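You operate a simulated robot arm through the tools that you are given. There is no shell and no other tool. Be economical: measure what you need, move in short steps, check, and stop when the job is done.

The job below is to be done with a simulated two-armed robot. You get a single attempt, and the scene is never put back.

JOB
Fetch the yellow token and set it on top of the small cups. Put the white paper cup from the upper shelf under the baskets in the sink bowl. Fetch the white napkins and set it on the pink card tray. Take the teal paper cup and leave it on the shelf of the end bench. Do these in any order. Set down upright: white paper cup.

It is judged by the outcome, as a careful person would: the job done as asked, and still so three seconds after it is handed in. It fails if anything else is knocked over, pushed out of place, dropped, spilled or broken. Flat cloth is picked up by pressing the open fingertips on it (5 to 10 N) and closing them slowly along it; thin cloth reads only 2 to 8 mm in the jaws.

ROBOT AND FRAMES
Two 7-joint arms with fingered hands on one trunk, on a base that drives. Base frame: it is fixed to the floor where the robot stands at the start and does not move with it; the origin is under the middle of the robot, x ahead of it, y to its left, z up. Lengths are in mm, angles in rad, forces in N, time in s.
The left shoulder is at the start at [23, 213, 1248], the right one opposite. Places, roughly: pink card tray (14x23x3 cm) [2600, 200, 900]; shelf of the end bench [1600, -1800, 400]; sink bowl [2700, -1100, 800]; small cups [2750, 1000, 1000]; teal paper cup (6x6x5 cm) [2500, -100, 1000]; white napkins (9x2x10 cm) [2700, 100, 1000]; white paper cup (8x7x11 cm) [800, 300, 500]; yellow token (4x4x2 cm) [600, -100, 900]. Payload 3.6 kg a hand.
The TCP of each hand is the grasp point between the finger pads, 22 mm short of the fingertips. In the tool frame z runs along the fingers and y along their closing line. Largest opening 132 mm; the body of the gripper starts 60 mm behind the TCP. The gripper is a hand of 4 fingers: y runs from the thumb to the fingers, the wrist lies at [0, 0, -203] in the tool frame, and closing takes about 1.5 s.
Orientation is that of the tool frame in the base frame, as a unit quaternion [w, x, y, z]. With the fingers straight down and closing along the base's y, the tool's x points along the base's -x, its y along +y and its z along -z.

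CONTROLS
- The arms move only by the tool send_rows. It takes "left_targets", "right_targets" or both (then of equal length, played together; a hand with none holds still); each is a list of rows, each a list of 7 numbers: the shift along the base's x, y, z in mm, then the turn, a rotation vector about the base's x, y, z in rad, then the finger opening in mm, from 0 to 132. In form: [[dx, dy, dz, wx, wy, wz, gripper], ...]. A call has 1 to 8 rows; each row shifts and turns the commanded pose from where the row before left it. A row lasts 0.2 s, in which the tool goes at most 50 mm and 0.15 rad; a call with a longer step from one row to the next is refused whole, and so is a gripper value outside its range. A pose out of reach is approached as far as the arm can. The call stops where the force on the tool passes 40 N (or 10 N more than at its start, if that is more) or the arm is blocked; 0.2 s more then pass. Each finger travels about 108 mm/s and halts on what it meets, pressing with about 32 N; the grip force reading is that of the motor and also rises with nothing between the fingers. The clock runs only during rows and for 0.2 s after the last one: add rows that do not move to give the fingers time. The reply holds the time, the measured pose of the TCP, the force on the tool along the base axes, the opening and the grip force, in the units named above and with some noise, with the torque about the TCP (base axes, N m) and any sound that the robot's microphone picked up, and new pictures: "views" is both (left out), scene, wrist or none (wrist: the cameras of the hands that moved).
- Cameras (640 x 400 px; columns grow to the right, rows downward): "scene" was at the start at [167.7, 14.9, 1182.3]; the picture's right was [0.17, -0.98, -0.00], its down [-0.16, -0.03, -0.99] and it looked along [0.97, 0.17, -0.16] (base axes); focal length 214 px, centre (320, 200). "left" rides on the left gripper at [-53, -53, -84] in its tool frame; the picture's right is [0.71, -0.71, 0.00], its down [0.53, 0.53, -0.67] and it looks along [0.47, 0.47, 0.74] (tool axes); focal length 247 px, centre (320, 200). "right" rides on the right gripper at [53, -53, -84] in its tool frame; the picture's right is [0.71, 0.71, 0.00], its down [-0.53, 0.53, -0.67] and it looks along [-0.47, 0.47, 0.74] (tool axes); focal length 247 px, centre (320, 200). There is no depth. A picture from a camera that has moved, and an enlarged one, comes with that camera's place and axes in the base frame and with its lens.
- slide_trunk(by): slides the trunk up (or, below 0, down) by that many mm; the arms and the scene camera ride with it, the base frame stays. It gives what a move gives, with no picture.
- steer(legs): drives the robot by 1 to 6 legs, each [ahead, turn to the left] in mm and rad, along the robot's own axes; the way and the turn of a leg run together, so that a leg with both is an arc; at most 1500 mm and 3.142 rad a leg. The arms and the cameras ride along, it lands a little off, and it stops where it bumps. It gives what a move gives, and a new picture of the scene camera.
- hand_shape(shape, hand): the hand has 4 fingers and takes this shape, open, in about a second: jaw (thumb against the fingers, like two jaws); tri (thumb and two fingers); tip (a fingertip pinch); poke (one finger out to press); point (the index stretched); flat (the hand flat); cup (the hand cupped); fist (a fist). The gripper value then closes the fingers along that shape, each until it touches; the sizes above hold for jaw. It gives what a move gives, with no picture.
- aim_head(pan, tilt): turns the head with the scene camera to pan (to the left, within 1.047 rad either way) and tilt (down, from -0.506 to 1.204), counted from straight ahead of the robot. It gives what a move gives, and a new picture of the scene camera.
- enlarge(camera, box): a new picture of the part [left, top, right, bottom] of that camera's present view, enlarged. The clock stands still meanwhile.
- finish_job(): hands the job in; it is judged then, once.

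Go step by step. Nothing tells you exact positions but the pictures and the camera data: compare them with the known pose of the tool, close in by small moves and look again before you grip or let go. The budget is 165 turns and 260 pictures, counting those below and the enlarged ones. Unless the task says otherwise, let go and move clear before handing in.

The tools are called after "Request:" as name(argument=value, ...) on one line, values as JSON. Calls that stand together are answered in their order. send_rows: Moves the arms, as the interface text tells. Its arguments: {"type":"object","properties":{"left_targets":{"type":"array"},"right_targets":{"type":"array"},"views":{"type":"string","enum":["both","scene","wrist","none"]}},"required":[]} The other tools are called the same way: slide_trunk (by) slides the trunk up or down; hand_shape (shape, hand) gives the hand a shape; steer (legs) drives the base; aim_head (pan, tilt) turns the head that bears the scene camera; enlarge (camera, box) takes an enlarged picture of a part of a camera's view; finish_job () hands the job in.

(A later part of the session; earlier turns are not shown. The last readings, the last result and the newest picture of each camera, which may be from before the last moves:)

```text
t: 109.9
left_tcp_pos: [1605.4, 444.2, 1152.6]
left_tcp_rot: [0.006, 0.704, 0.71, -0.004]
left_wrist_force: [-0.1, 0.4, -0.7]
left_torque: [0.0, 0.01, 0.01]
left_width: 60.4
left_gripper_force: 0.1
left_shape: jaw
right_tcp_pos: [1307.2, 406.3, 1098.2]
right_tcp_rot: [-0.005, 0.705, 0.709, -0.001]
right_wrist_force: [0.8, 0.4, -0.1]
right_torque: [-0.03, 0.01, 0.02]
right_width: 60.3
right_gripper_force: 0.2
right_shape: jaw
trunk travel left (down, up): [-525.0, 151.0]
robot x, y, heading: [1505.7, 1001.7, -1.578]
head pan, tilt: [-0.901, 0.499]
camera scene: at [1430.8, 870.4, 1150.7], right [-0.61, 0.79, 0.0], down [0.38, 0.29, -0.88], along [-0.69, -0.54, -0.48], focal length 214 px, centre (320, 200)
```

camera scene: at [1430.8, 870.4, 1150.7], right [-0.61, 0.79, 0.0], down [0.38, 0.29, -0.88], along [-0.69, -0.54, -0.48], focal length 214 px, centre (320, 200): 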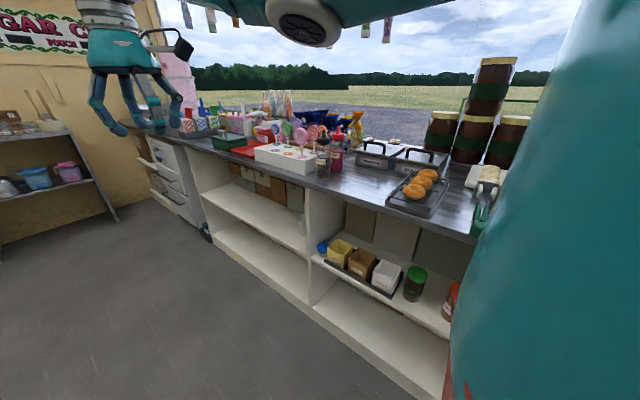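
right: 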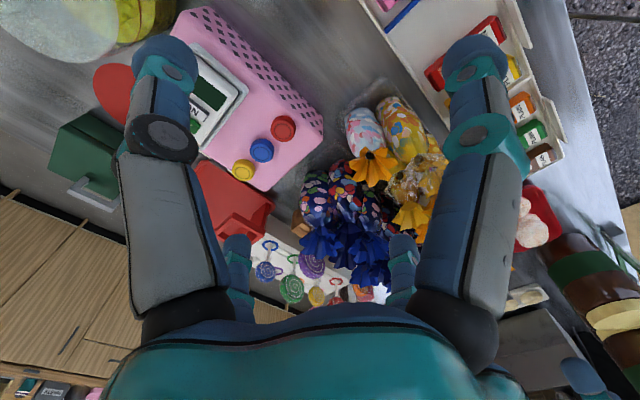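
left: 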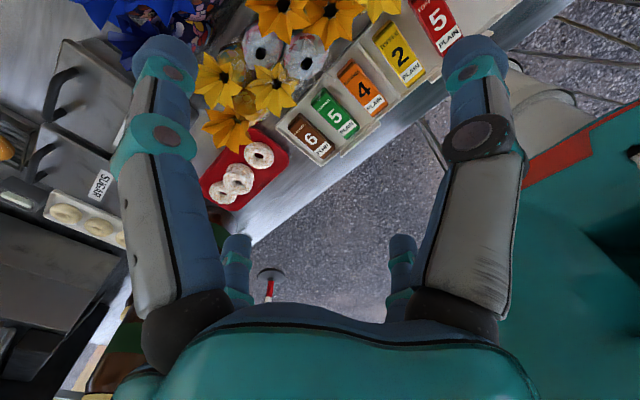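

I'm inside; the white cup is on the upper shelf of the front counter's back side. I'll go to y≈100, face the counter from inside, and do the token (left hand) and white cup (right hand) from one standing place.

Request:
steer(legs=[[870, 0], [0, -1.57]])

Request:
aim_head(pan=0, tilt=0.6)

```text
t: 117.1
left_tcp_pos: [1049.3, -223.8, 1151.1]
left_tcp_rot: [0.004, 0.969, 0.247, -0.006]
left_wrist_force: [-0.8, -0.1, 0.1]
left_torque: [-0.04, -0.03, 0.0]
left_width: 60.0
left_gripper_force: 0.0
left_shape: jaw
right_tcp_pos: [876.2, 24.2, 1099.4]
right_tcp_rot: [-0.002, 0.97, 0.242, 0.001]
right_wrist_force: [0.2, 0.1, 0.5]
right_torque: [-0.01, -0.01, -0.01]
right_width: 60.0
right_gripper_force: 0.0
right_shape: jaw
trunk travel left (down, up): [-525.0, 151.0]
robot x, y, heading: [1526.5, 78.2, -2.715]
head pan, tilt: [-0.901, 0.499]
stopped in leg 2: the robot was blocked; the commanded pose is now the measured one
camera scene: at [1372.3, 89.7, 1150.4], right [0.45, 0.89, 0.0], down [0.43, -0.22, -0.88], along [-0.78, 0.4, -0.48], focal length 214 px, centre (320, 200)
```

scene: 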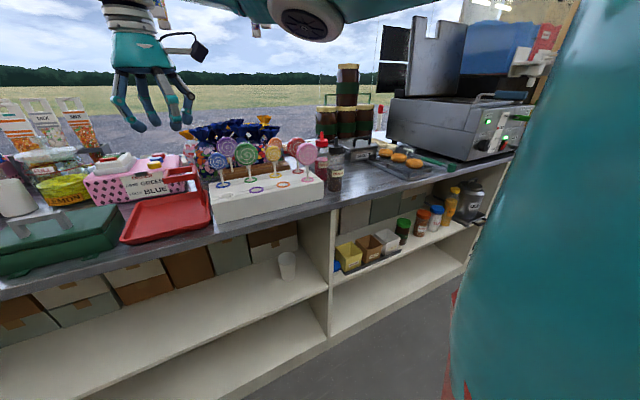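

```text
t: 118.3
left_tcp_pos: [1051.0, -227.1, 1152.6]
left_tcp_rot: [0.003, 0.969, 0.247, -0.006]
left_wrist_force: [0.8, -0.1, 0.6]
left_torque: [0.01, 0.02, -0.03]
left_width: 60.2
left_gripper_force: 0.1
left_shape: jaw
right_tcp_pos: [877.4, 20.4, 1100.1]
right_tcp_rot: [-0.005, 0.97, 0.243, 0.001]
right_wrist_force: [0.2, 0.2, 0.1]
right_torque: [0.03, 0.01, 0.01]
right_width: 60.3
right_gripper_force: 0.0
right_shape: jaw
trunk travel left (down, up): [-525.0, 151.0]
robot x, y, heading: [1524.1, 74.2, -2.71]
head pan, tilt: [0.0, 0.6]
camera scene: at [1374.5, 9.5, 1141.5], right [-0.42, 0.91, 0.0], down [0.51, 0.24, -0.82], along [-0.75, -0.34, -0.57], focal length 214 px, centre (320, 200)
```

scene: 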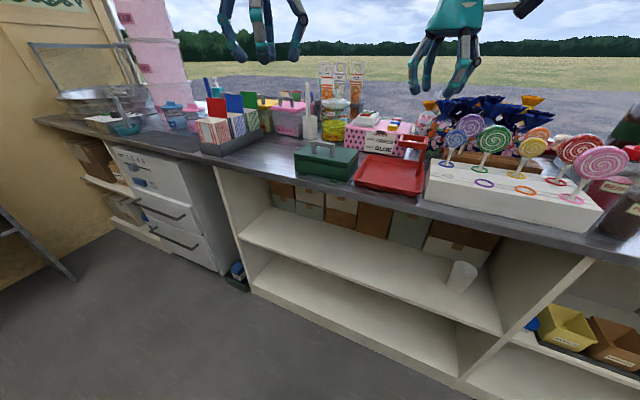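

The turn stopped short. I'll finish turning toward the counter and look at the cup.

Request:
steer(legs=[[0, -0.42]])

Request:
enlarge(camera="scene", box=[240, 60, 480, 300])

```text
t: 120.0
left_tcp_pos: [966.4, -5.1, 1151.2]
left_tcp_rot: [0.001, 0.999, 0.036, -0.007]
left_wrist_force: [-0.4, -0.5, 0.2]
left_torque: [0.02, 0.0, 0.01]
left_width: 60.2
left_gripper_force: 0.1
left_shape: jaw
right_tcp_pos: [911.2, 292.0, 1098.7]
right_tcp_rot: [-0.003, 0.999, 0.032, 0.001]
right_wrist_force: [0.0, 0.2, 0.9]
right_torque: [0.04, 0.0, -0.01]
right_width: 59.9
right_gripper_force: 0.2
right_shape: jaw
trunk travel left (down, up): [-525.0, 151.0]
robot x, y, heading: [1524.8, 58.4, -3.136]
head pan, tilt: [0.0, 0.6]
camera scene: at [1358.5, 54.0, 1141.4], right [-0.01, 1.0, 0.0], down [0.57, 0.01, -0.82], along [-0.82, -0.01, -0.57], focal length 214 px, centre (320, 200)
```

scene: 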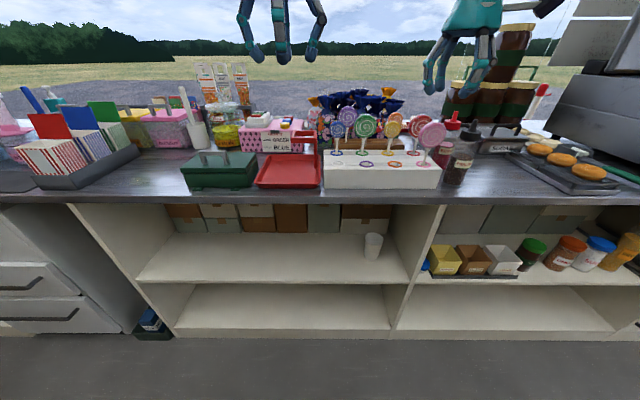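

```text
1.67 times, centred on (360, 180) of scene
camera zoom: at [1358.5, 54.0, 1141.4], right [-0.01, 1.0, 0.0], down [0.57, 0.01, -0.82], along [-0.82, -0.01, -0.57], focal length 358 px, centre (253, 233)
```

zoom: 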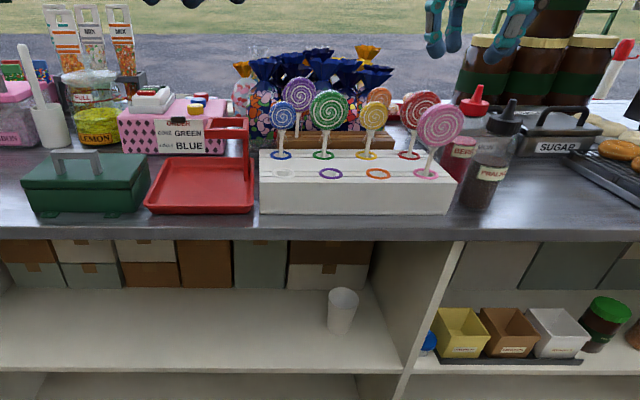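

I see the cup at about (750, 270), upright, and the yellow token on the near end of the pink box. I'll pull the hands back slightly and drive up to the counter.

Request:
send_rows(left_targets=[[40, 0, 10, 0, 0, 0, 60], [40, 0, 10, 0, 0, 0, 60], [40, 0, 0, 0, 0, 0, 60]], right_targets=[[45, 0, 20, 0, 0, 0, 90], [45, 0, 20, 0, 0, 0, 90], [45, 0, 20, 0, 0, 0, 90]], views="none")

Request:
steer(legs=[[330, 0]])

Request:
aim_head(pan=0.1, tilt=0.7)

```text
t: 120.8
left_tcp_pos: [1088.7, -4.7, 1172.2]
left_tcp_rot: [0.001, 0.999, 0.038, -0.008]
left_wrist_force: [0.2, 0.0, -0.7]
left_torque: [-0.02, 0.03, 0.04]
left_width: 60.2
left_gripper_force: 0.1
left_shape: jaw
right_tcp_pos: [1045.6, 291.3, 1164.5]
right_tcp_rot: [-0.004, 0.999, 0.033, 0.001]
right_wrist_force: [-0.6, 0.2, 0.5]
right_torque: [0.02, 0.02, -0.01]
right_width: 89.6
right_gripper_force: 0.1
right_shape: jaw
trunk travel left (down, up): [-525.0, 151.0]
robot x, y, heading: [1523.3, 57.3, -3.129]
head pan, tilt: [0.0, 0.6]
```

```text
t: 123.0
left_tcp_pos: [748.1, -7.3, 1169.4]
left_tcp_rot: [0.002, 0.999, 0.035, -0.007]
left_wrist_force: [0.6, 0.3, -0.8]
left_torque: [0.04, -0.03, -0.04]
left_width: 60.1
left_gripper_force: 0.1
left_shape: jaw
right_tcp_pos: [704.3, 290.9, 1162.0]
right_tcp_rot: [-0.004, 1.0, 0.031, 0.002]
right_wrist_force: [-0.2, -0.6, -0.4]
right_torque: [-0.02, -0.03, -0.01]
right_width: 89.4
right_gripper_force: 0.0
right_shape: jaw
trunk travel left (down, up): [-525.0, 151.0]
robot x, y, heading: [1179.7, 49.7, -3.133]
head pan, tilt: [0.0, 0.6]
camera scene: at [1019.5, 51.2, 1141.4], right [-0.01, 1.0, 0.0], down [0.57, 0.0, -0.82], along [-0.82, -0.01, -0.57], focal length 214 px, centre (320, 200)
```

scene: 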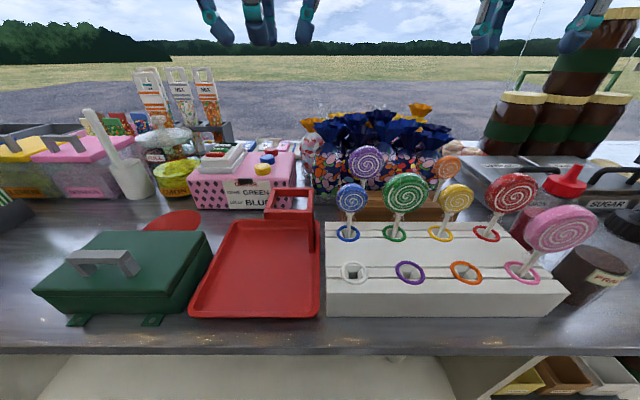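

```text
t: 123.6
left_tcp_pos: [747.5, -6.5, 1170.1]
left_tcp_rot: [0.002, 0.999, 0.035, -0.007]
left_wrist_force: [0.5, -0.5, 0.1]
left_torque: [0.01, 0.01, 0.0]
left_width: 60.0
left_gripper_force: 0.1
left_shape: jaw
right_tcp_pos: [706.7, 290.3, 1163.4]
right_tcp_rot: [-0.004, 1.0, 0.03, 0.001]
right_wrist_force: [0.1, 0.1, -0.1]
right_torque: [-0.02, 0.0, -0.01]
right_width: 89.5
right_gripper_force: 0.1
right_shape: jaw
trunk travel left (down, up): [-525.0, 151.0]
robot x, y, heading: [1182.6, 49.8, -3.134]
head pan, tilt: [0.099, 0.7]
camera scene: at [1024.5, 42.9, 1133.0], right [-0.11, 0.99, 0.0], down [0.64, 0.07, -0.76], along [-0.76, -0.08, -0.64], focal length 214 px, centre (320, 200)
```

scene: 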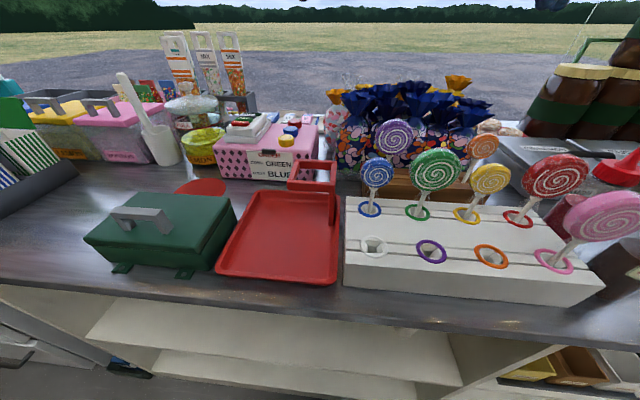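

I triangulate the yellow token at about [594, -74, 934]. I'll zoom to check its surroundings before reaching.

Request:
enlarge(camera="scene", box=[210, 90, 350, 190])

```text
4.00 times, centred on (280, 140) of scene
camera zoom: at [1024.5, 42.9, 1133.0], right [-0.11, 0.99, 0.0], down [0.64, 0.07, -0.76], along [-0.76, -0.08, -0.64], focal length 858 px, centre (480, 440)
```

zoom: 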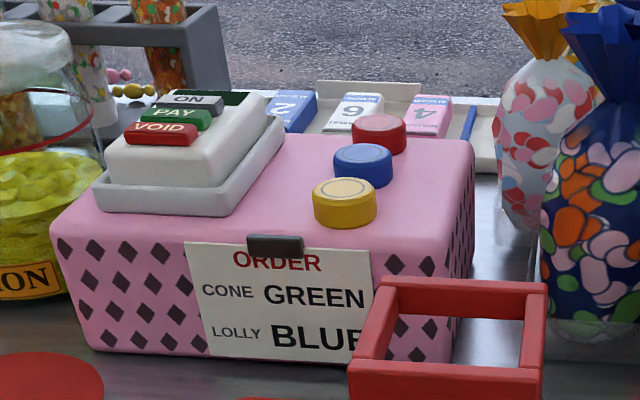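

The token is free-standing with enough room on both sides. I'll bring the left hand above it.

Request:
send_rows(left_targets=[[-40, -17, -20, 0, 0, 0, 70], [-40, -17, -20, 0, 0, 0, 70], [-40, -17, -30, 0, 0, 0, 70], [-34, -16, -35, 0, 0, 0, 70], [0, 0, -40, 0, 0, 0, 70]])

```text
refused: row 3 steps farther than a row can; nothing moved
```

Request:
send_rows(left_targets=[[-40, -17, -20, 0, 0, 0, 70], [-40, -17, -20, 0, 0, 0, 70], [-40, -17, -15, 0, 0, 0, 70], [-34, -16, -15, 0, 0, 0, 70], [0, 0, -45, 0, 0, 0, 70], [0, 0, -30, 0, 0, 0, 70]])

```text
t: 125.0
left_tcp_pos: [594.6, -72.4, 1025.9]
left_tcp_rot: [0.002, 0.999, 0.034, -0.007]
left_wrist_force: [-0.8, 0.4, -0.5]
left_torque: [0.0, 0.0, -0.01]
left_width: 69.6
left_gripper_force: 0.0
left_shape: jaw
right_tcp_pos: [705.4, 290.2, 1163.7]
right_tcp_rot: [-0.003, 1.0, 0.03, 0.001]
right_wrist_force: [0.1, 0.1, 0.4]
right_torque: [0.02, -0.01, -0.02]
right_width: 89.7
right_gripper_force: 0.0
right_shape: jaw
trunk travel left (down, up): [-525.0, 151.0]
robot x, y, heading: [1184.3, 55.1, -3.135]
head pan, tilt: [0.099, 0.7]
camera scene: at [1024.1, 43.0, 1132.9], right [-0.11, 0.99, 0.0], down [0.64, 0.07, -0.76], along [-0.76, -0.08, -0.65], focal length 214 px, centre (320, 200)
camera left: at [541.3, -22.3, 1110.5], right [0.66, 0.75, -0.01], down [0.57, -0.48, 0.66], along [0.49, -0.44, -0.75], focal length 247 px, centre (320, 200)
```

scene: 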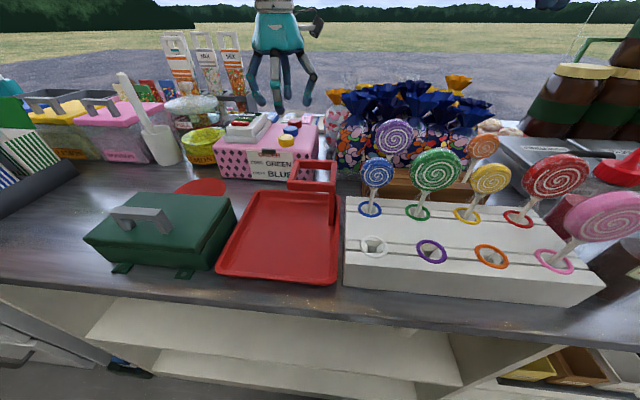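
left: 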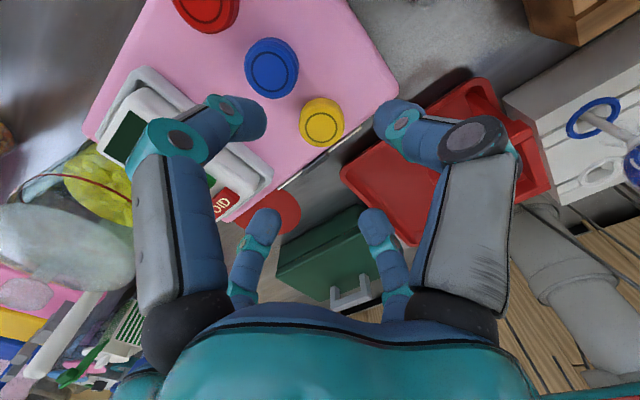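

The token sits right under the hand, but the four digits form a cross and one would land on the blue token. I'll try the fingertip-pinch shape from a bit higher.

Request:
send_rows(left_targets=[[0, 0, 50, 0, 0, 0, 70]], views="none")

Request:
hand_shape(hand="left", shape="tip")

Request:
send_rows(left_targets=[[0, 0, 0, 0, 0, 0, 70], [0, 0, 0, 0, 0, 0, 70]])

```text
t: 125.4
left_tcp_pos: [595.2, -71.0, 1075.5]
left_tcp_rot: [0.002, 0.999, 0.035, -0.008]
left_wrist_force: [-0.9, -0.8, 0.6]
left_torque: [0.01, 0.0, 0.0]
left_width: 69.7
left_gripper_force: 0.0
left_shape: jaw
right_tcp_pos: [706.6, 291.7, 1164.0]
right_tcp_rot: [-0.002, 1.0, 0.03, 0.0]
right_wrist_force: [-0.5, -0.1, 0.4]
right_torque: [0.01, -0.01, -0.01]
right_width: 89.6
right_gripper_force: 0.0
right_shape: jaw
trunk travel left (down, up): [-525.0, 151.0]
robot x, y, heading: [1186.6, 53.8, -3.132]
head pan, tilt: [0.099, 0.7]
```

```text
t: 126.3
left_tcp_pos: [594.5, -70.2, 1074.4]
left_tcp_rot: [0.003, 0.999, 0.035, -0.007]
left_wrist_force: [0.3, -0.7, -0.8]
left_torque: [0.02, 0.0, -0.02]
left_width: 132.0
left_gripper_force: 0.1
left_shape: tip
right_tcp_pos: [705.6, 291.0, 1163.8]
right_tcp_rot: [-0.003, 1.0, 0.03, 0.002]
right_wrist_force: [-0.3, -0.7, 0.6]
right_torque: [-0.01, -0.01, 0.02]
right_width: 89.7
right_gripper_force: 0.0
right_shape: jaw
trunk travel left (down, up): [-525.0, 151.0]
robot x, y, heading: [1183.4, 50.0, -3.134]
head pan, tilt: [0.099, 0.7]
```

```text
t: 126.9
left_tcp_pos: [595.0, -70.3, 1073.8]
left_tcp_rot: [0.003, 0.999, 0.035, -0.007]
left_wrist_force: [0.1, 0.2, 0.3]
left_torque: [-0.02, -0.03, 0.0]
left_width: 70.3
left_gripper_force: 0.1
left_shape: tip
right_tcp_pos: [706.3, 290.5, 1162.5]
right_tcp_rot: [-0.004, 1.0, 0.03, 0.002]
right_wrist_force: [-0.4, -0.4, -1.1]
right_torque: [0.02, 0.0, 0.02]
right_width: 89.4
right_gripper_force: 0.1
right_shape: jaw
trunk travel left (down, up): [-525.0, 151.0]
robot x, y, heading: [1184.6, 52.0, -3.135]
head pan, tilt: [0.099, 0.7]
camera scene: at [1024.3, 42.9, 1132.9], right [-0.11, 0.99, 0.0], down [0.64, 0.07, -0.76], along [-0.76, -0.08, -0.65], focal length 214 px, centre (320, 200)
camera left: at [540.8, -20.3, 1160.3], right [0.66, 0.75, -0.01], down [0.57, -0.49, 0.66], along [0.49, -0.44, -0.75], focal length 247 px, centre (320, 200)
```

scene: 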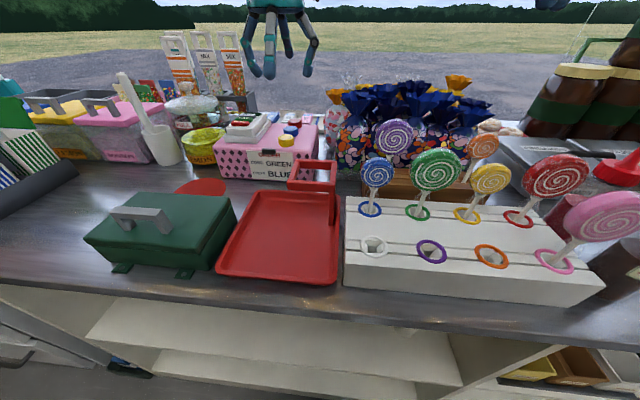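
left: 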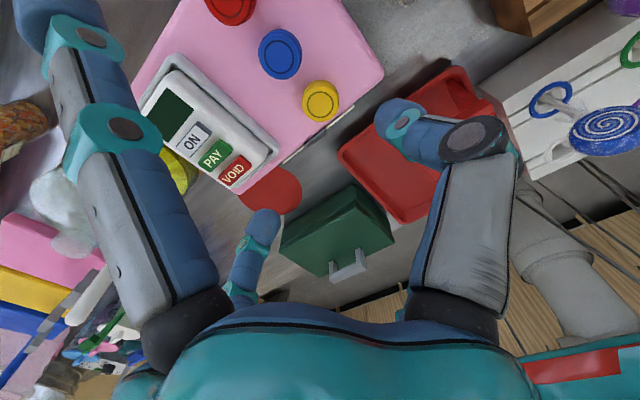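

The pinch shape now closes along y, with the other two digits opened out. I'll check where the spread digits are.

Request:
aim_head(pan=0.15, tilt=0.35)

Request:
enlarge(camera="scene", box=[210, 60, 370, 220])

```text
t: 127.8
left_tcp_pos: [594.4, -69.7, 1075.0]
left_tcp_rot: [0.002, 0.999, 0.035, -0.007]
left_wrist_force: [-0.1, 0.2, -0.3]
left_torque: [-0.02, -0.02, 0.0]
left_width: 70.5
left_gripper_force: 0.1
left_shape: tip
right_tcp_pos: [706.1, 289.7, 1164.2]
right_tcp_rot: [-0.003, 1.0, 0.031, 0.003]
right_wrist_force: [-0.2, -0.1, -0.6]
right_torque: [-0.01, 0.03, 0.01]
right_width: 89.8
right_gripper_force: 0.1
right_shape: jaw
trunk travel left (down, up): [-525.0, 151.0]
robot x, y, heading: [1184.3, 56.0, -3.133]
head pan, tilt: [0.15, 0.351]
camera scene: at [1016.8, 37.3, 1164.2], right [-0.16, 0.99, 0.0], down [0.34, 0.05, -0.94], along [-0.93, -0.15, -0.35], focal length 214 px, centre (320, 200)
```

scene: 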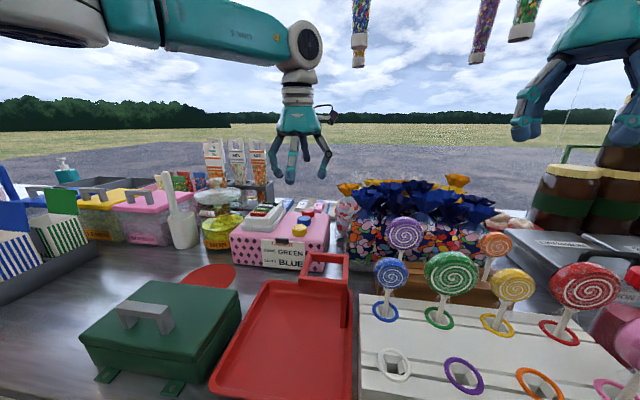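

```text
2.50 times, centred on (290, 140) of scene
camera zoom: at [1016.8, 37.3, 1164.2], right [-0.16, 0.99, 0.0], down [0.34, 0.05, -0.94], along [-0.93, -0.15, -0.35], focal length 536 px, centre (395, 350)
```

zoom: 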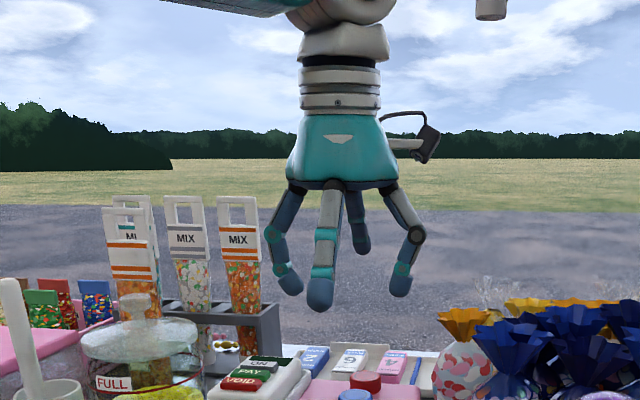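

The spread digits sit a bit higher than the pinch tips, so the descent is clear. I'll narrow the pinch and come down partway.

Request:
send_rows(left_targets=[[3, -4, -20, 0, 0, 0, 56], [0, 0, -35, 0, 0, 0, 56], [0, 0, -35, 0, 0, 0, 56]])

Request:
enlarge(camera="scene", box=[250, 140, 370, 260])

```text
t: 128.6
left_tcp_pos: [598.0, -75.3, 984.1]
left_tcp_rot: [0.002, 0.999, 0.034, -0.007]
left_wrist_force: [-0.1, 1.1, 0.1]
left_torque: [0.0, 0.04, 0.02]
left_width: 56.2
left_gripper_force: 0.1
left_shape: tip
right_tcp_pos: [705.7, 291.1, 1163.0]
right_tcp_rot: [-0.003, 1.0, 0.031, 0.002]
right_wrist_force: [0.4, -1.6, -0.3]
right_torque: [-0.03, 0.01, -0.03]
right_width: 89.8
right_gripper_force: 0.0
right_shape: jaw
trunk travel left (down, up): [-525.0, 151.0]
robot x, y, heading: [1186.8, 52.0, -3.136]
head pan, tilt: [0.15, 0.351]
camera scene: at [1016.5, 37.2, 1164.2], right [-0.16, 0.99, 0.0], down [0.34, 0.05, -0.94], along [-0.93, -0.15, -0.34], focal length 214 px, centre (320, 200)
camera left: at [544.3, -25.7, 1068.9], right [0.66, 0.76, -0.01], down [0.57, -0.48, 0.66], along [0.49, -0.44, -0.75], focal length 247 px, centre (320, 200)
```

scene: 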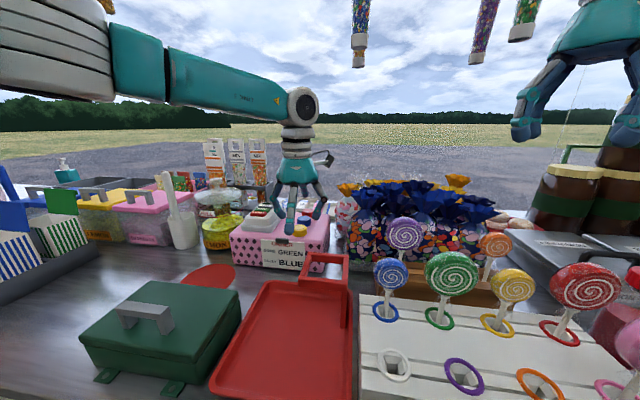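
left: 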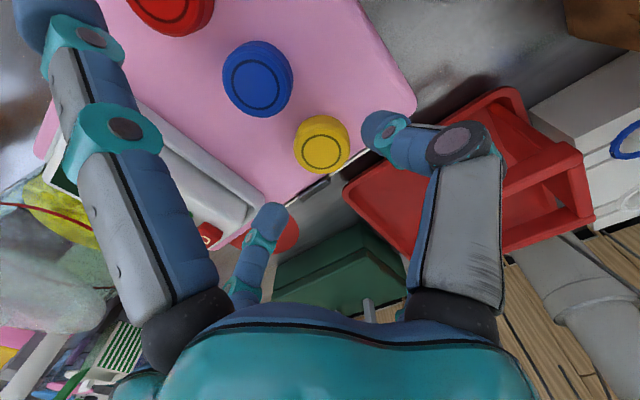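

```text
3.33 times, centred on (310, 200) of scene
camera zoom: at [1016.5, 37.2, 1164.2], right [-0.16, 0.99, 0.0], down [0.34, 0.05, -0.94], along [-0.93, -0.15, -0.34], focal length 715 px, centre (353, 200)
```

zoom: 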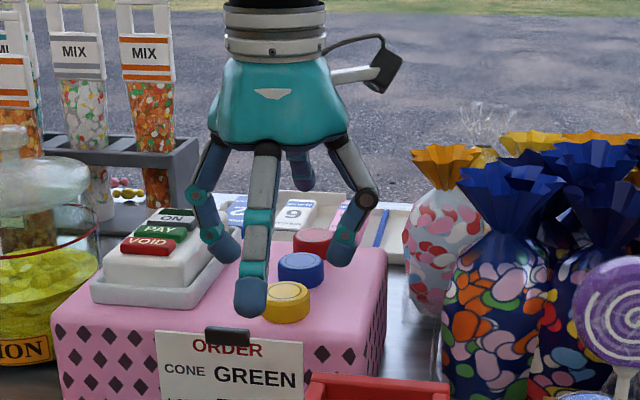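

Clear on both sides: the reader tray edge is at y≈-141 and the finger's outer face at about -125. I'll descend to grip height.

Request:
send_rows(left_targets=[[0, 0, -20, 0, 0, 0, 56], [0, 0, -14, 0, 0, 0, 56]], views="wrist")

Request:
enlarge(camera="scene", box=[250, 160, 350, 260])

```text
t: 129.2
left_tcp_pos: [598.0, -77.1, 950.0]
left_tcp_rot: [0.002, 0.999, 0.035, -0.007]
left_wrist_force: [0.0, 0.2, -0.6]
left_torque: [-0.02, 0.03, -0.01]
left_width: 56.2
left_gripper_force: 0.0
left_shape: tip
right_tcp_pos: [704.9, 291.3, 1162.5]
right_tcp_rot: [-0.003, 1.0, 0.03, 0.002]
right_wrist_force: [-0.3, 0.1, 0.5]
right_torque: [-0.02, 0.0, -0.01]
right_width: 89.6
right_gripper_force: 0.1
right_shape: jaw
trunk travel left (down, up): [-525.0, 151.0]
robot x, y, heading: [1185.8, 53.9, -3.133]
head pan, tilt: [0.15, 0.351]
camera left: at [544.5, -26.4, 1036.0], right [0.66, 0.75, -0.01], down [0.57, -0.49, 0.66], along [0.49, -0.44, -0.75], focal length 247 px, centre (320, 200)
```

left: 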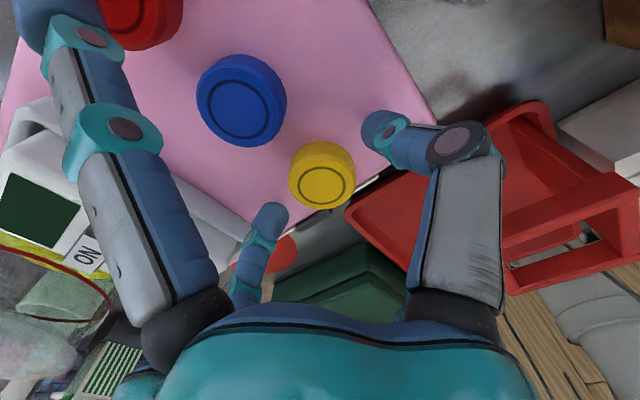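

```text
4.00 times, centred on (300, 210) of scene
camera zoom: at [1016.9, 37.4, 1164.3], right [-0.16, 0.99, 0.0], down [0.34, 0.05, -0.94], along [-0.93, -0.15, -0.34], focal length 858 px, centre (400, 160)
```

zoom: 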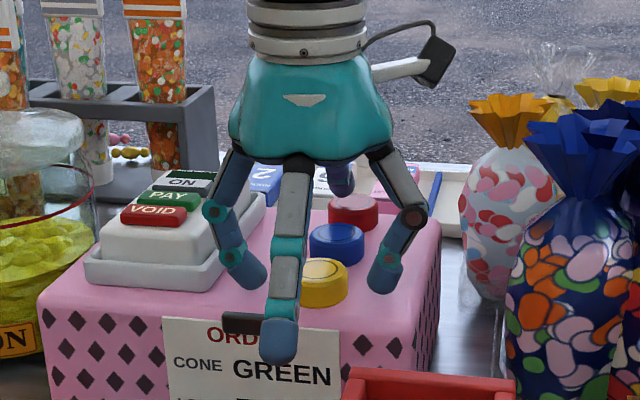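

The pads straddle the yellow token at the right height; closing now.

Request:
send_rows(left_targets=[[0, 0, -3, 0, 0, 0, 46], [0, 0, 0, 0, 0, 0, 40], [0, 0, 0, 0, 0, 0, 34], [0, 0, 0, 0, 0, 0, 28], [0, 0, 0, 0, 0, 0, 25], [0, 0, 0, 0, 0, 0, 25]], views="wrist")

Request:
enlarge(camera="scene", box=[250, 160, 350, 260])

```text
t: 130.6
left_tcp_pos: [597.4, -76.7, 949.5]
left_tcp_rot: [0.002, 0.999, 0.035, -0.006]
left_wrist_force: [0.5, -0.1, 0.2]
left_torque: [-0.02, 0.04, 0.0]
left_width: 27.3
left_gripper_force: 31.8
left_shape: tip
right_tcp_pos: [706.0, 290.8, 1163.9]
right_tcp_rot: [-0.003, 1.0, 0.031, 0.002]
right_wrist_force: [-0.1, 0.3, -0.4]
right_torque: [0.03, -0.01, 0.0]
right_width: 89.9
right_gripper_force: 0.1
right_shape: jaw
trunk travel left (down, up): [-525.0, 151.0]
robot x, y, heading: [1181.2, 53.1, -3.135]
head pan, tilt: [0.15, 0.351]
camera left: at [544.1, -26.8, 1034.1], right [0.66, 0.75, -0.01], down [0.57, -0.49, 0.66], along [0.49, -0.44, -0.75], focal length 247 px, centre (320, 200)
```

left: 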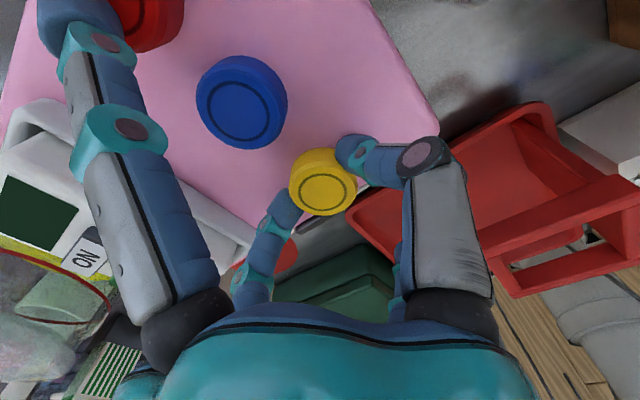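

```text
4.00 times, centred on (300, 210) of scene
camera zoom: at [1016.8, 37.3, 1164.3], right [-0.16, 0.99, 0.0], down [0.34, 0.05, -0.94], along [-0.93, -0.15, -0.34], focal length 858 px, centre (400, 160)
```

zoom: 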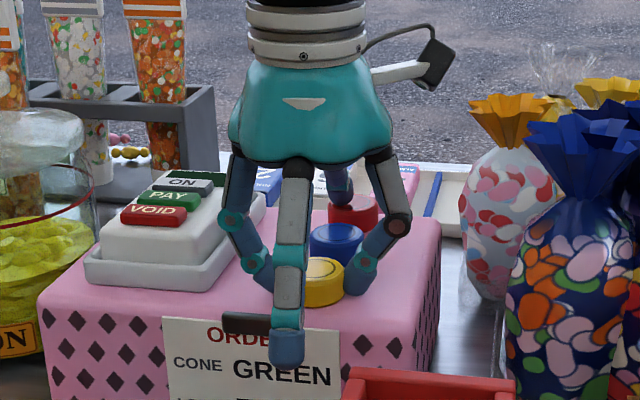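

The token is held (27 mm, 32 N). I'll lift and check.

Request:
send_rows(left_targets=[[0, 0, 15, 0, 0, 0, 25], [0, 0, 40, 0, 0, 0, 25], [0, 0, 45, 0, 0, 0, 25], [0, 0, 45, 0, 0, 0, 25], [0, 0, 40, 0, 0, 0, 25], [0, 0, 20, 0, 0, 0, 25]])

```text
t: 132.0
left_tcp_pos: [597.7, -77.1, 1155.9]
left_tcp_rot: [0.002, 0.999, 0.035, -0.007]
left_wrist_force: [0.0, 0.4, 0.0]
left_torque: [0.04, 0.02, 0.0]
left_width: 27.7
left_gripper_force: 32.7
left_shape: tip
right_tcp_pos: [705.5, 291.5, 1163.3]
right_tcp_rot: [-0.004, 1.0, 0.03, 0.002]
right_wrist_force: [-0.3, 0.7, -0.4]
right_torque: [0.0, 0.01, 0.05]
right_width: 89.3
right_gripper_force: 0.1
right_shape: jaw
trunk travel left (down, up): [-525.0, 151.0]
robot x, y, heading: [1185.3, 52.7, -3.134]
head pan, tilt: [0.15, 0.351]
camera scene: at [1016.9, 37.3, 1164.3], right [-0.16, 0.99, 0.0], down [0.34, 0.05, -0.94], along [-0.93, -0.15, -0.34], focal length 214 px, centre (320, 200)
camera left: at [543.6, -26.4, 1240.4], right [0.66, 0.75, -0.01], down [0.57, -0.49, 0.66], along [0.49, -0.44, -0.75], focal length 247 px, centre (320, 200)
```

scene: 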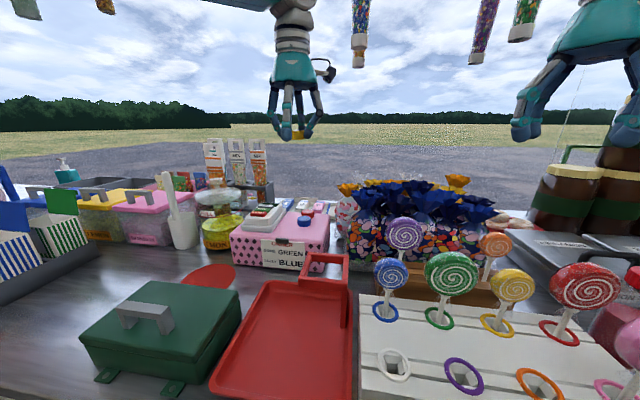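
left: 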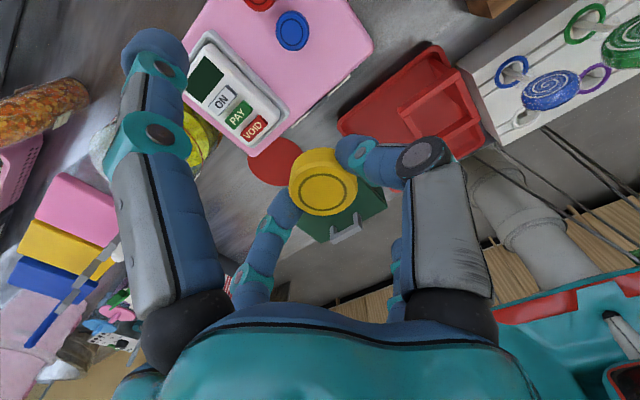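

The token is held firmly. Next is the white cup: I'll back off, lower the trunk and look into the shelf.

Request:
send_rows(left_targets=[[45, 0, 0, 0, 0, 0, 25], [45, 0, 0, 0, 0, 0, 25], [45, 0, 0, 0, 0, 0, 25], [30, 0, 0, 0, 0, 0, 25]], views="none")

Request:
steer(legs=[[-320, 0]])

Request:
slide_trunk(by=-420)

Request:
aim_head(pan=-0.2, tilt=0.3)

```text
t: 133.0
left_tcp_pos: [762.7, -77.3, 1156.9]
left_tcp_rot: [0.002, 0.999, 0.035, -0.008]
left_wrist_force: [0.4, 0.9, 0.3]
left_torque: [-0.02, -0.02, 0.02]
left_width: 27.3
left_gripper_force: 31.6
left_shape: tip
right_tcp_pos: [707.1, 290.7, 1163.9]
right_tcp_rot: [-0.004, 1.0, 0.031, 0.001]
right_wrist_force: [-0.1, 0.5, 0.5]
right_torque: [0.0, 0.01, 0.01]
right_width: 89.5
right_gripper_force: 0.0
right_shape: jaw
trunk travel left (down, up): [-525.0, 151.0]
robot x, y, heading: [1191.7, 54.2, -3.133]
head pan, tilt: [0.15, 0.351]
```

```text
t: 135.1
left_tcp_pos: [1088.2, -73.4, 1156.6]
left_tcp_rot: [0.002, 0.999, 0.034, -0.007]
left_wrist_force: [0.3, -0.6, -0.4]
left_torque: [-0.01, 0.03, 0.01]
left_width: 27.4
left_gripper_force: 32.1
left_shape: tip
right_tcp_pos: [1032.7, 294.0, 1163.5]
right_tcp_rot: [-0.003, 1.0, 0.028, 0.002]
right_wrist_force: [-0.1, -0.1, 1.0]
right_torque: [-0.03, 0.01, 0.0]
right_width: 89.4
right_gripper_force: 0.0
right_shape: jaw
trunk travel left (down, up): [-525.0, 151.0]
robot x, y, heading: [1515.3, 51.5, -3.143]
head pan, tilt: [0.15, 0.351]
camera scene: at [1343.1, 39.8, 1164.5], right [-0.15, 0.99, 0.0], down [0.34, 0.05, -0.94], along [-0.93, -0.14, -0.34], focal length 214 px, centre (320, 200)
```

scene: 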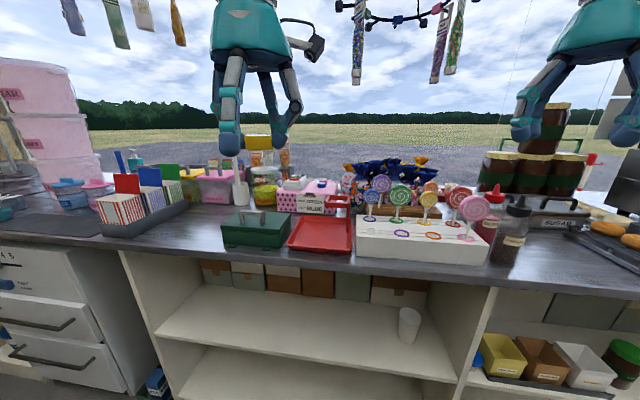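

```text
refused: -420 is not a number from -400 to 400
```

```text
t: 136.0
left_tcp_pos: [1086.0, -73.5, 1155.6]
left_tcp_rot: [0.002, 0.999, 0.034, -0.008]
left_wrist_force: [0.1, 0.1, 0.4]
left_torque: [-0.03, -0.01, -0.03]
left_width: 27.7
left_gripper_force: 32.0
left_shape: tip
right_tcp_pos: [1031.7, 295.2, 1164.4]
right_tcp_rot: [-0.003, 1.0, 0.028, 0.002]
right_wrist_force: [-0.8, -0.2, -0.4]
right_torque: [0.0, 0.01, 0.05]
right_width: 89.5
right_gripper_force: 0.1
right_shape: jaw
trunk travel left (down, up): [-525.0, 151.0]
robot x, y, heading: [1509.9, 53.9, -3.137]
head pan, tilt: [-0.201, 0.3]
camera scene: at [1342.4, 72.3, 1169.0], right [0.2, 0.98, 0.0], down [0.29, -0.06, -0.95], along [-0.94, 0.19, -0.3], focal length 214 px, centre (320, 200)
```

scene: 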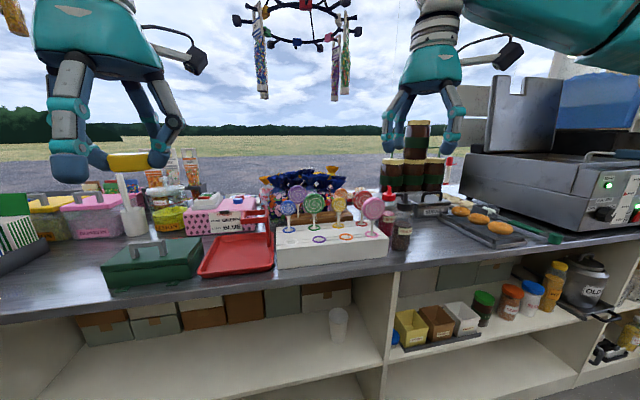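

I'll lower the trunk within the permitted step and look at the cup.

Request:
slide_trunk(by=-390)

Request:
aim_head(pan=-0.3, tilt=0.35)

Request:
enlarge(camera="scene", box=[240, 120, 400, 280])

```text
t: 139.7
left_tcp_pos: [1087.9, -73.0, 767.0]
left_tcp_rot: [0.002, 0.999, 0.033, -0.007]
left_wrist_force: [-0.2, -0.1, -0.6]
left_torque: [-0.01, 0.02, 0.0]
left_width: 27.3
left_gripper_force: 32.1
left_shape: tip
right_tcp_pos: [1032.6, 294.3, 774.3]
right_tcp_rot: [-0.003, 1.0, 0.028, 0.001]
right_wrist_force: [0.7, -0.6, 0.2]
right_torque: [-0.01, 0.01, -0.01]
right_width: 89.5
right_gripper_force: 0.2
right_shape: jaw
trunk travel left (down, up): [-135.0, 541.0]
robot x, y, heading: [1511.2, 56.9, -3.137]
head pan, tilt: [-0.201, 0.3]
```

```text
t: 140.4
left_tcp_pos: [1086.0, -73.4, 766.3]
left_tcp_rot: [0.002, 0.999, 0.032, -0.007]
left_wrist_force: [0.4, 0.0, 0.0]
left_torque: [0.0, -0.03, 0.01]
left_width: 27.2
left_gripper_force: 32.5
left_shape: tip
right_tcp_pos: [1032.3, 294.1, 774.3]
right_tcp_rot: [-0.004, 1.0, 0.03, 0.002]
right_wrist_force: [-0.5, -1.0, -0.2]
right_torque: [0.0, 0.03, -0.02]
right_width: 89.7
right_gripper_force: 0.0
right_shape: jaw
trunk travel left (down, up): [-135.0, 541.0]
robot x, y, heading: [1509.3, 54.1, -3.136]
head pan, tilt: [-0.3, 0.351]
camera scene: at [1338.9, 81.2, 761.1], right [0.29, 0.96, 0.0], down [0.33, -0.1, -0.94], along [-0.9, 0.27, -0.34], focal length 214 px, centre (320, 200)
```

scene: 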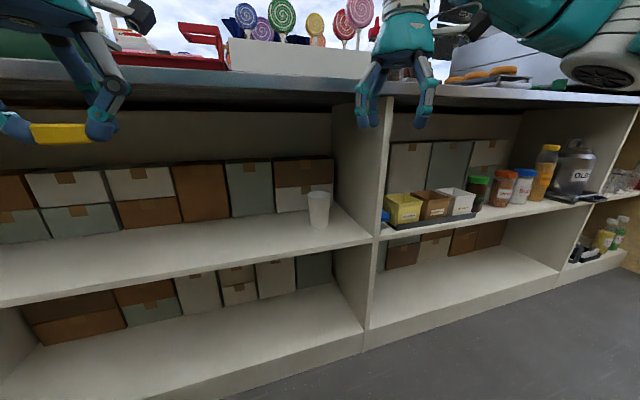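

```text
2.50 times, centred on (320, 200) of scene
camera zoom: at [1338.9, 81.2, 761.1], right [0.29, 0.96, 0.0], down [0.33, -0.1, -0.94], along [-0.9, 0.27, -0.34], focal length 536 px, centre (320, 200)
```

zoom: 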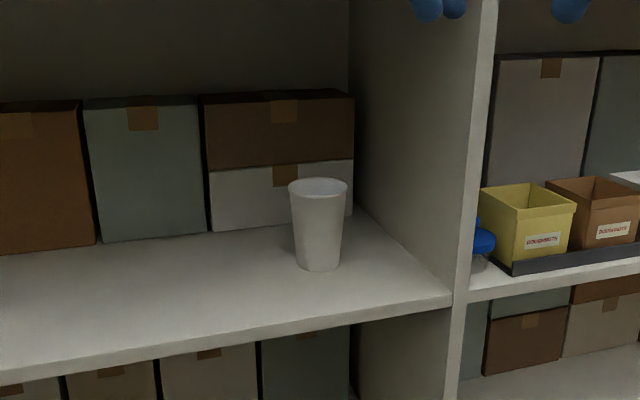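

The cup centre is at about [746, 257, 503], standing on the shelf at z≈448 with the counter's underside at ≈793. I'll shape the right hand as a pinch, tilt it 45°, and raise the left hand out of the way.

Request:
hand_shape(hand="right", shape="tip")

Request:
send_rows(left_targets=[[10, 0, 40, 0, 0, 0, 25], [10, 0, 40, 0, 0, 0, 25], [10, 0, 40, 0, 0, 0, 25], [10, 0, 40, 0, 0, 0, 25], [10, 0, 40, 0, 0, 0, 25], [10, 0, 40, 0, 0, 0, 25]], right_targets=[[10, -6, -15, 0, 0.131, 0, 110], [10, -6, -15, 0, 0.131, 0, 110], [10, -6, -15, 0, 0.131, 0, 110], [10, -6, -15, 0, 0.131, 0, 110], [10, -6, -15, 0, 0.131, 0, 110], [10, -6, -15, 0, 0.131, 0, 110]])

```text
t: 141.3
left_tcp_pos: [1086.9, -73.1, 766.0]
left_tcp_rot: [0.003, 0.999, 0.033, -0.007]
left_wrist_force: [0.5, 0.0, 0.2]
left_torque: [-0.02, 0.01, 0.02]
left_width: 27.4
left_gripper_force: 32.3
left_shape: tip
right_tcp_pos: [1031.2, 294.0, 774.8]
right_tcp_rot: [-0.003, 1.0, 0.029, 0.002]
right_wrist_force: [-0.2, 0.1, 0.5]
right_torque: [0.0, 0.0, -0.01]
right_width: 132.0
right_gripper_force: 0.0
right_shape: tip
trunk travel left (down, up): [-135.0, 541.0]
robot x, y, heading: [1509.0, 52.9, -3.136]
head pan, tilt: [-0.3, 0.351]
```

```text
t: 142.7
left_tcp_pos: [1145.4, -73.3, 1006.3]
left_tcp_rot: [0.002, 0.999, 0.033, -0.008]
left_wrist_force: [-0.2, -0.1, 0.0]
left_torque: [0.01, -0.02, -0.02]
left_width: 27.3
left_gripper_force: 32.1
left_shape: tip
right_tcp_pos: [1046.7, 263.5, 675.7]
right_tcp_rot: [-0.014, 0.925, 0.025, -0.38]
right_wrist_force: [-0.7, -0.9, -0.2]
right_torque: [-0.02, -0.02, 0.0]
right_width: 110.2
right_gripper_force: 0.0
right_shape: tip
right hand out of reach, approached as far as the arm can: row 5, 6
trunk travel left (down, up): [-135.0, 541.0]
robot x, y, heading: [1510.5, 52.6, -3.137]
head pan, tilt: [-0.3, 0.351]
camera scene: at [1339.1, 81.3, 761.2], right [0.29, 0.96, 0.0], down [0.33, -0.1, -0.94], along [-0.9, 0.27, -0.34], focal length 214 px, centre (320, 200)
camera right: at [1141.7, 319.2, 701.8], right [0.53, -0.67, -0.53], down [0.12, -0.56, 0.82], along [-0.84, -0.49, -0.22], focal length 247 px, centre (320, 200)
camera left: at [1092.3, -23.7, 1091.4], right [0.66, 0.75, -0.01], down [0.57, -0.49, 0.66], along [0.49, -0.44, -0.75], focal length 247 px, centre (320, 200)
```

scene: 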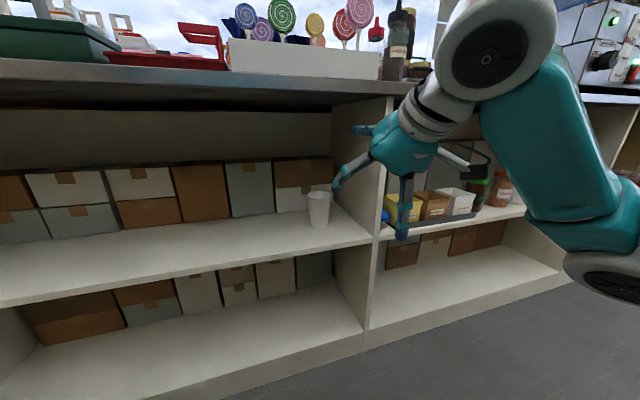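
right: 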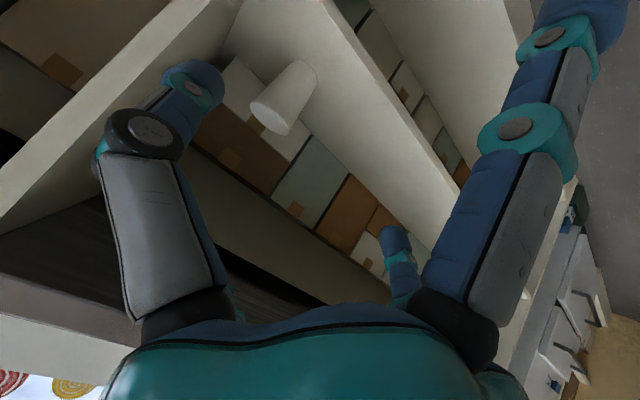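
left: 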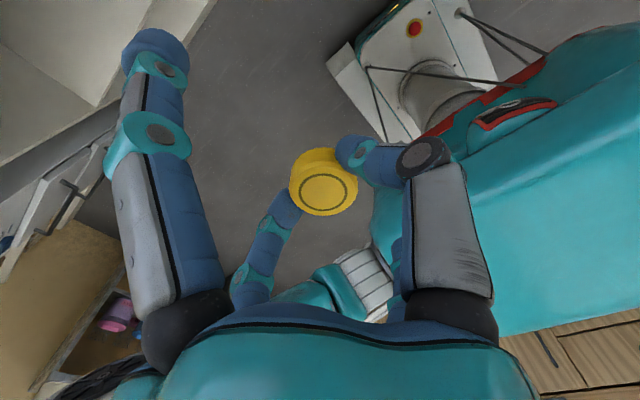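

The arm was at its inner limit, so extending outward from here suits. I'll move to a pre-grasp point on the 45° approach line.

Request:
send_rows(right_targets=[[-40, -1, -10, 0, 0, 0, 110], [-40, -1, -10, 0, 0, 0, 110], [-40, -1, -8, 0, 0, 0, 110], [-40, -2, -8, 0, 0, 0, 110], [-35, -2, 0, 0, 0, 0, 110]])

```text
t: 143.9
left_tcp_pos: [1145.9, -74.4, 1004.5]
left_tcp_rot: [0.002, 0.999, 0.034, -0.007]
left_wrist_force: [-0.4, -0.9, 0.2]
left_torque: [0.03, 0.01, 0.03]
left_width: 27.3
left_gripper_force: 31.9
left_shape: tip
right_tcp_pos: [853.9, 257.6, 639.9]
right_tcp_rot: [-0.014, 0.924, 0.026, -0.382]
right_wrist_force: [0.7, -0.2, -0.9]
right_torque: [0.02, -0.01, -0.01]
right_width: 110.0
right_gripper_force: 0.0
right_shape: tip
trunk travel left (down, up): [-135.0, 541.0]
robot x, y, heading: [1509.0, 55.1, -3.141]
head pan, tilt: [-0.3, 0.351]
camera scene: at [1339.0, 81.3, 761.1], right [0.29, 0.96, 0.0], down [0.33, -0.1, -0.94], along [-0.9, 0.28, -0.34], focal length 214 px, centre (320, 200)
camera right: at [948.4, 312.7, 664.7], right [0.53, -0.67, -0.53], down [0.12, -0.56, 0.82], along [-0.84, -0.49, -0.22], focal length 247 px, centre (320, 200)
```

scene: 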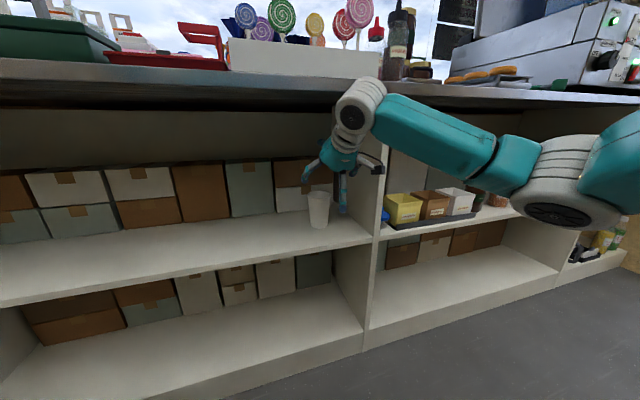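
right: 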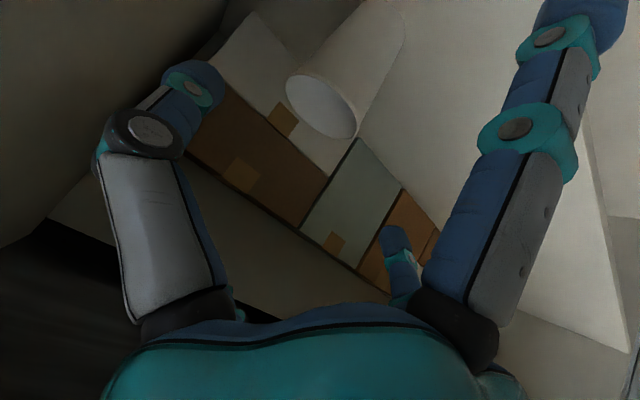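

The cup rim refines to about (757, 254, 555). I'll move in halfway and look again.

Request:
send_rows(right_targets=[[-27, -2, -28, 0, 0, 0, 110], [-27, -2, -28, 0, 0, 0, 110]])

Request:
enlarge(camera="scene", box=[270, 130, 390, 250])

```text
t: 144.5
left_tcp_pos: [1145.1, -73.6, 1005.3]
left_tcp_rot: [0.003, 0.999, 0.033, -0.007]
left_wrist_force: [0.6, 0.1, -0.6]
left_torque: [0.0, -0.03, -0.03]
left_width: 27.4
left_gripper_force: 32.3
left_shape: tip
right_tcp_pos: [799.0, 253.4, 583.9]
right_tcp_rot: [-0.013, 0.924, 0.025, -0.381]
right_wrist_force: [-0.3, -0.3, 0.3]
right_torque: [-0.05, -0.01, 0.02]
right_width: 110.0
right_gripper_force: 0.1
right_shape: tip
trunk travel left (down, up): [-135.0, 541.0]
robot x, y, heading: [1510.1, 56.2, -3.139]
head pan, tilt: [-0.3, 0.351]
camera scene: at [1338.8, 81.3, 761.0], right [0.29, 0.96, 0.0], down [0.33, -0.1, -0.94], along [-0.9, 0.28, -0.34], focal length 214 px, centre (320, 200)
camera right: at [894.5, 309.6, 608.9], right [0.53, -0.67, -0.53], down [0.12, -0.56, 0.82], along [-0.84, -0.49, -0.22], focal length 247 px, centre (320, 200)
```

scene: 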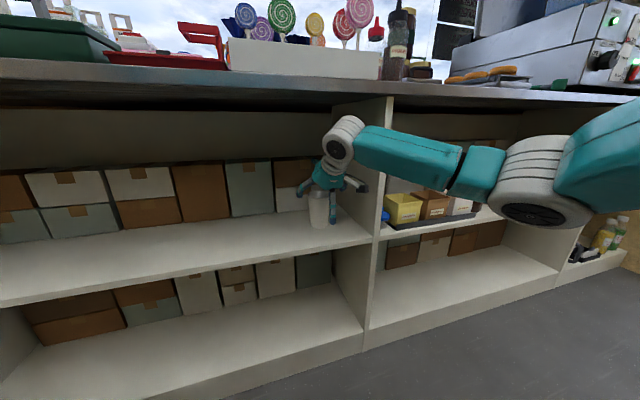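
right: 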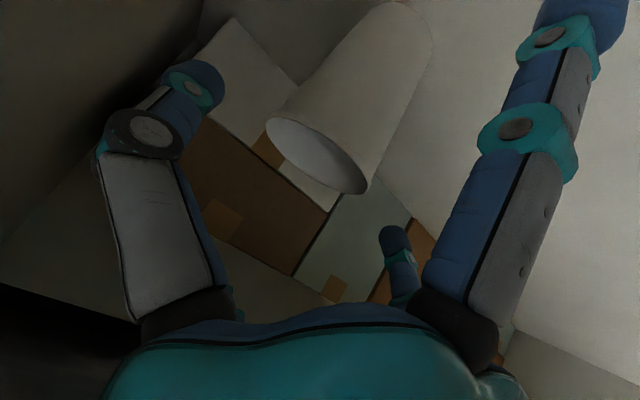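

```text
3.33 times, centred on (330, 190) of scene
camera zoom: at [1338.8, 81.3, 761.0], right [0.29, 0.96, 0.0], down [0.33, -0.1, -0.94], along [-0.9, 0.28, -0.34], focal length 715 px, centre (287, 233)
```

zoom: 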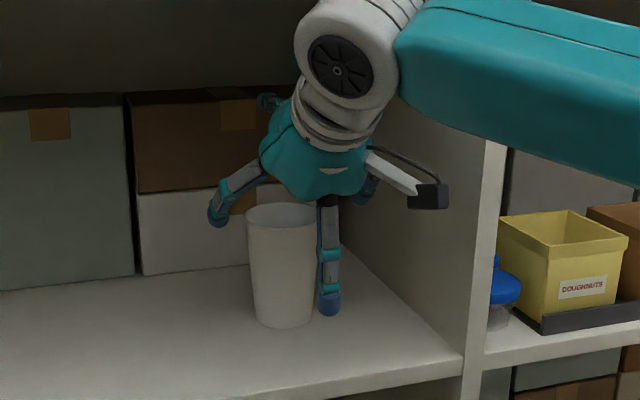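

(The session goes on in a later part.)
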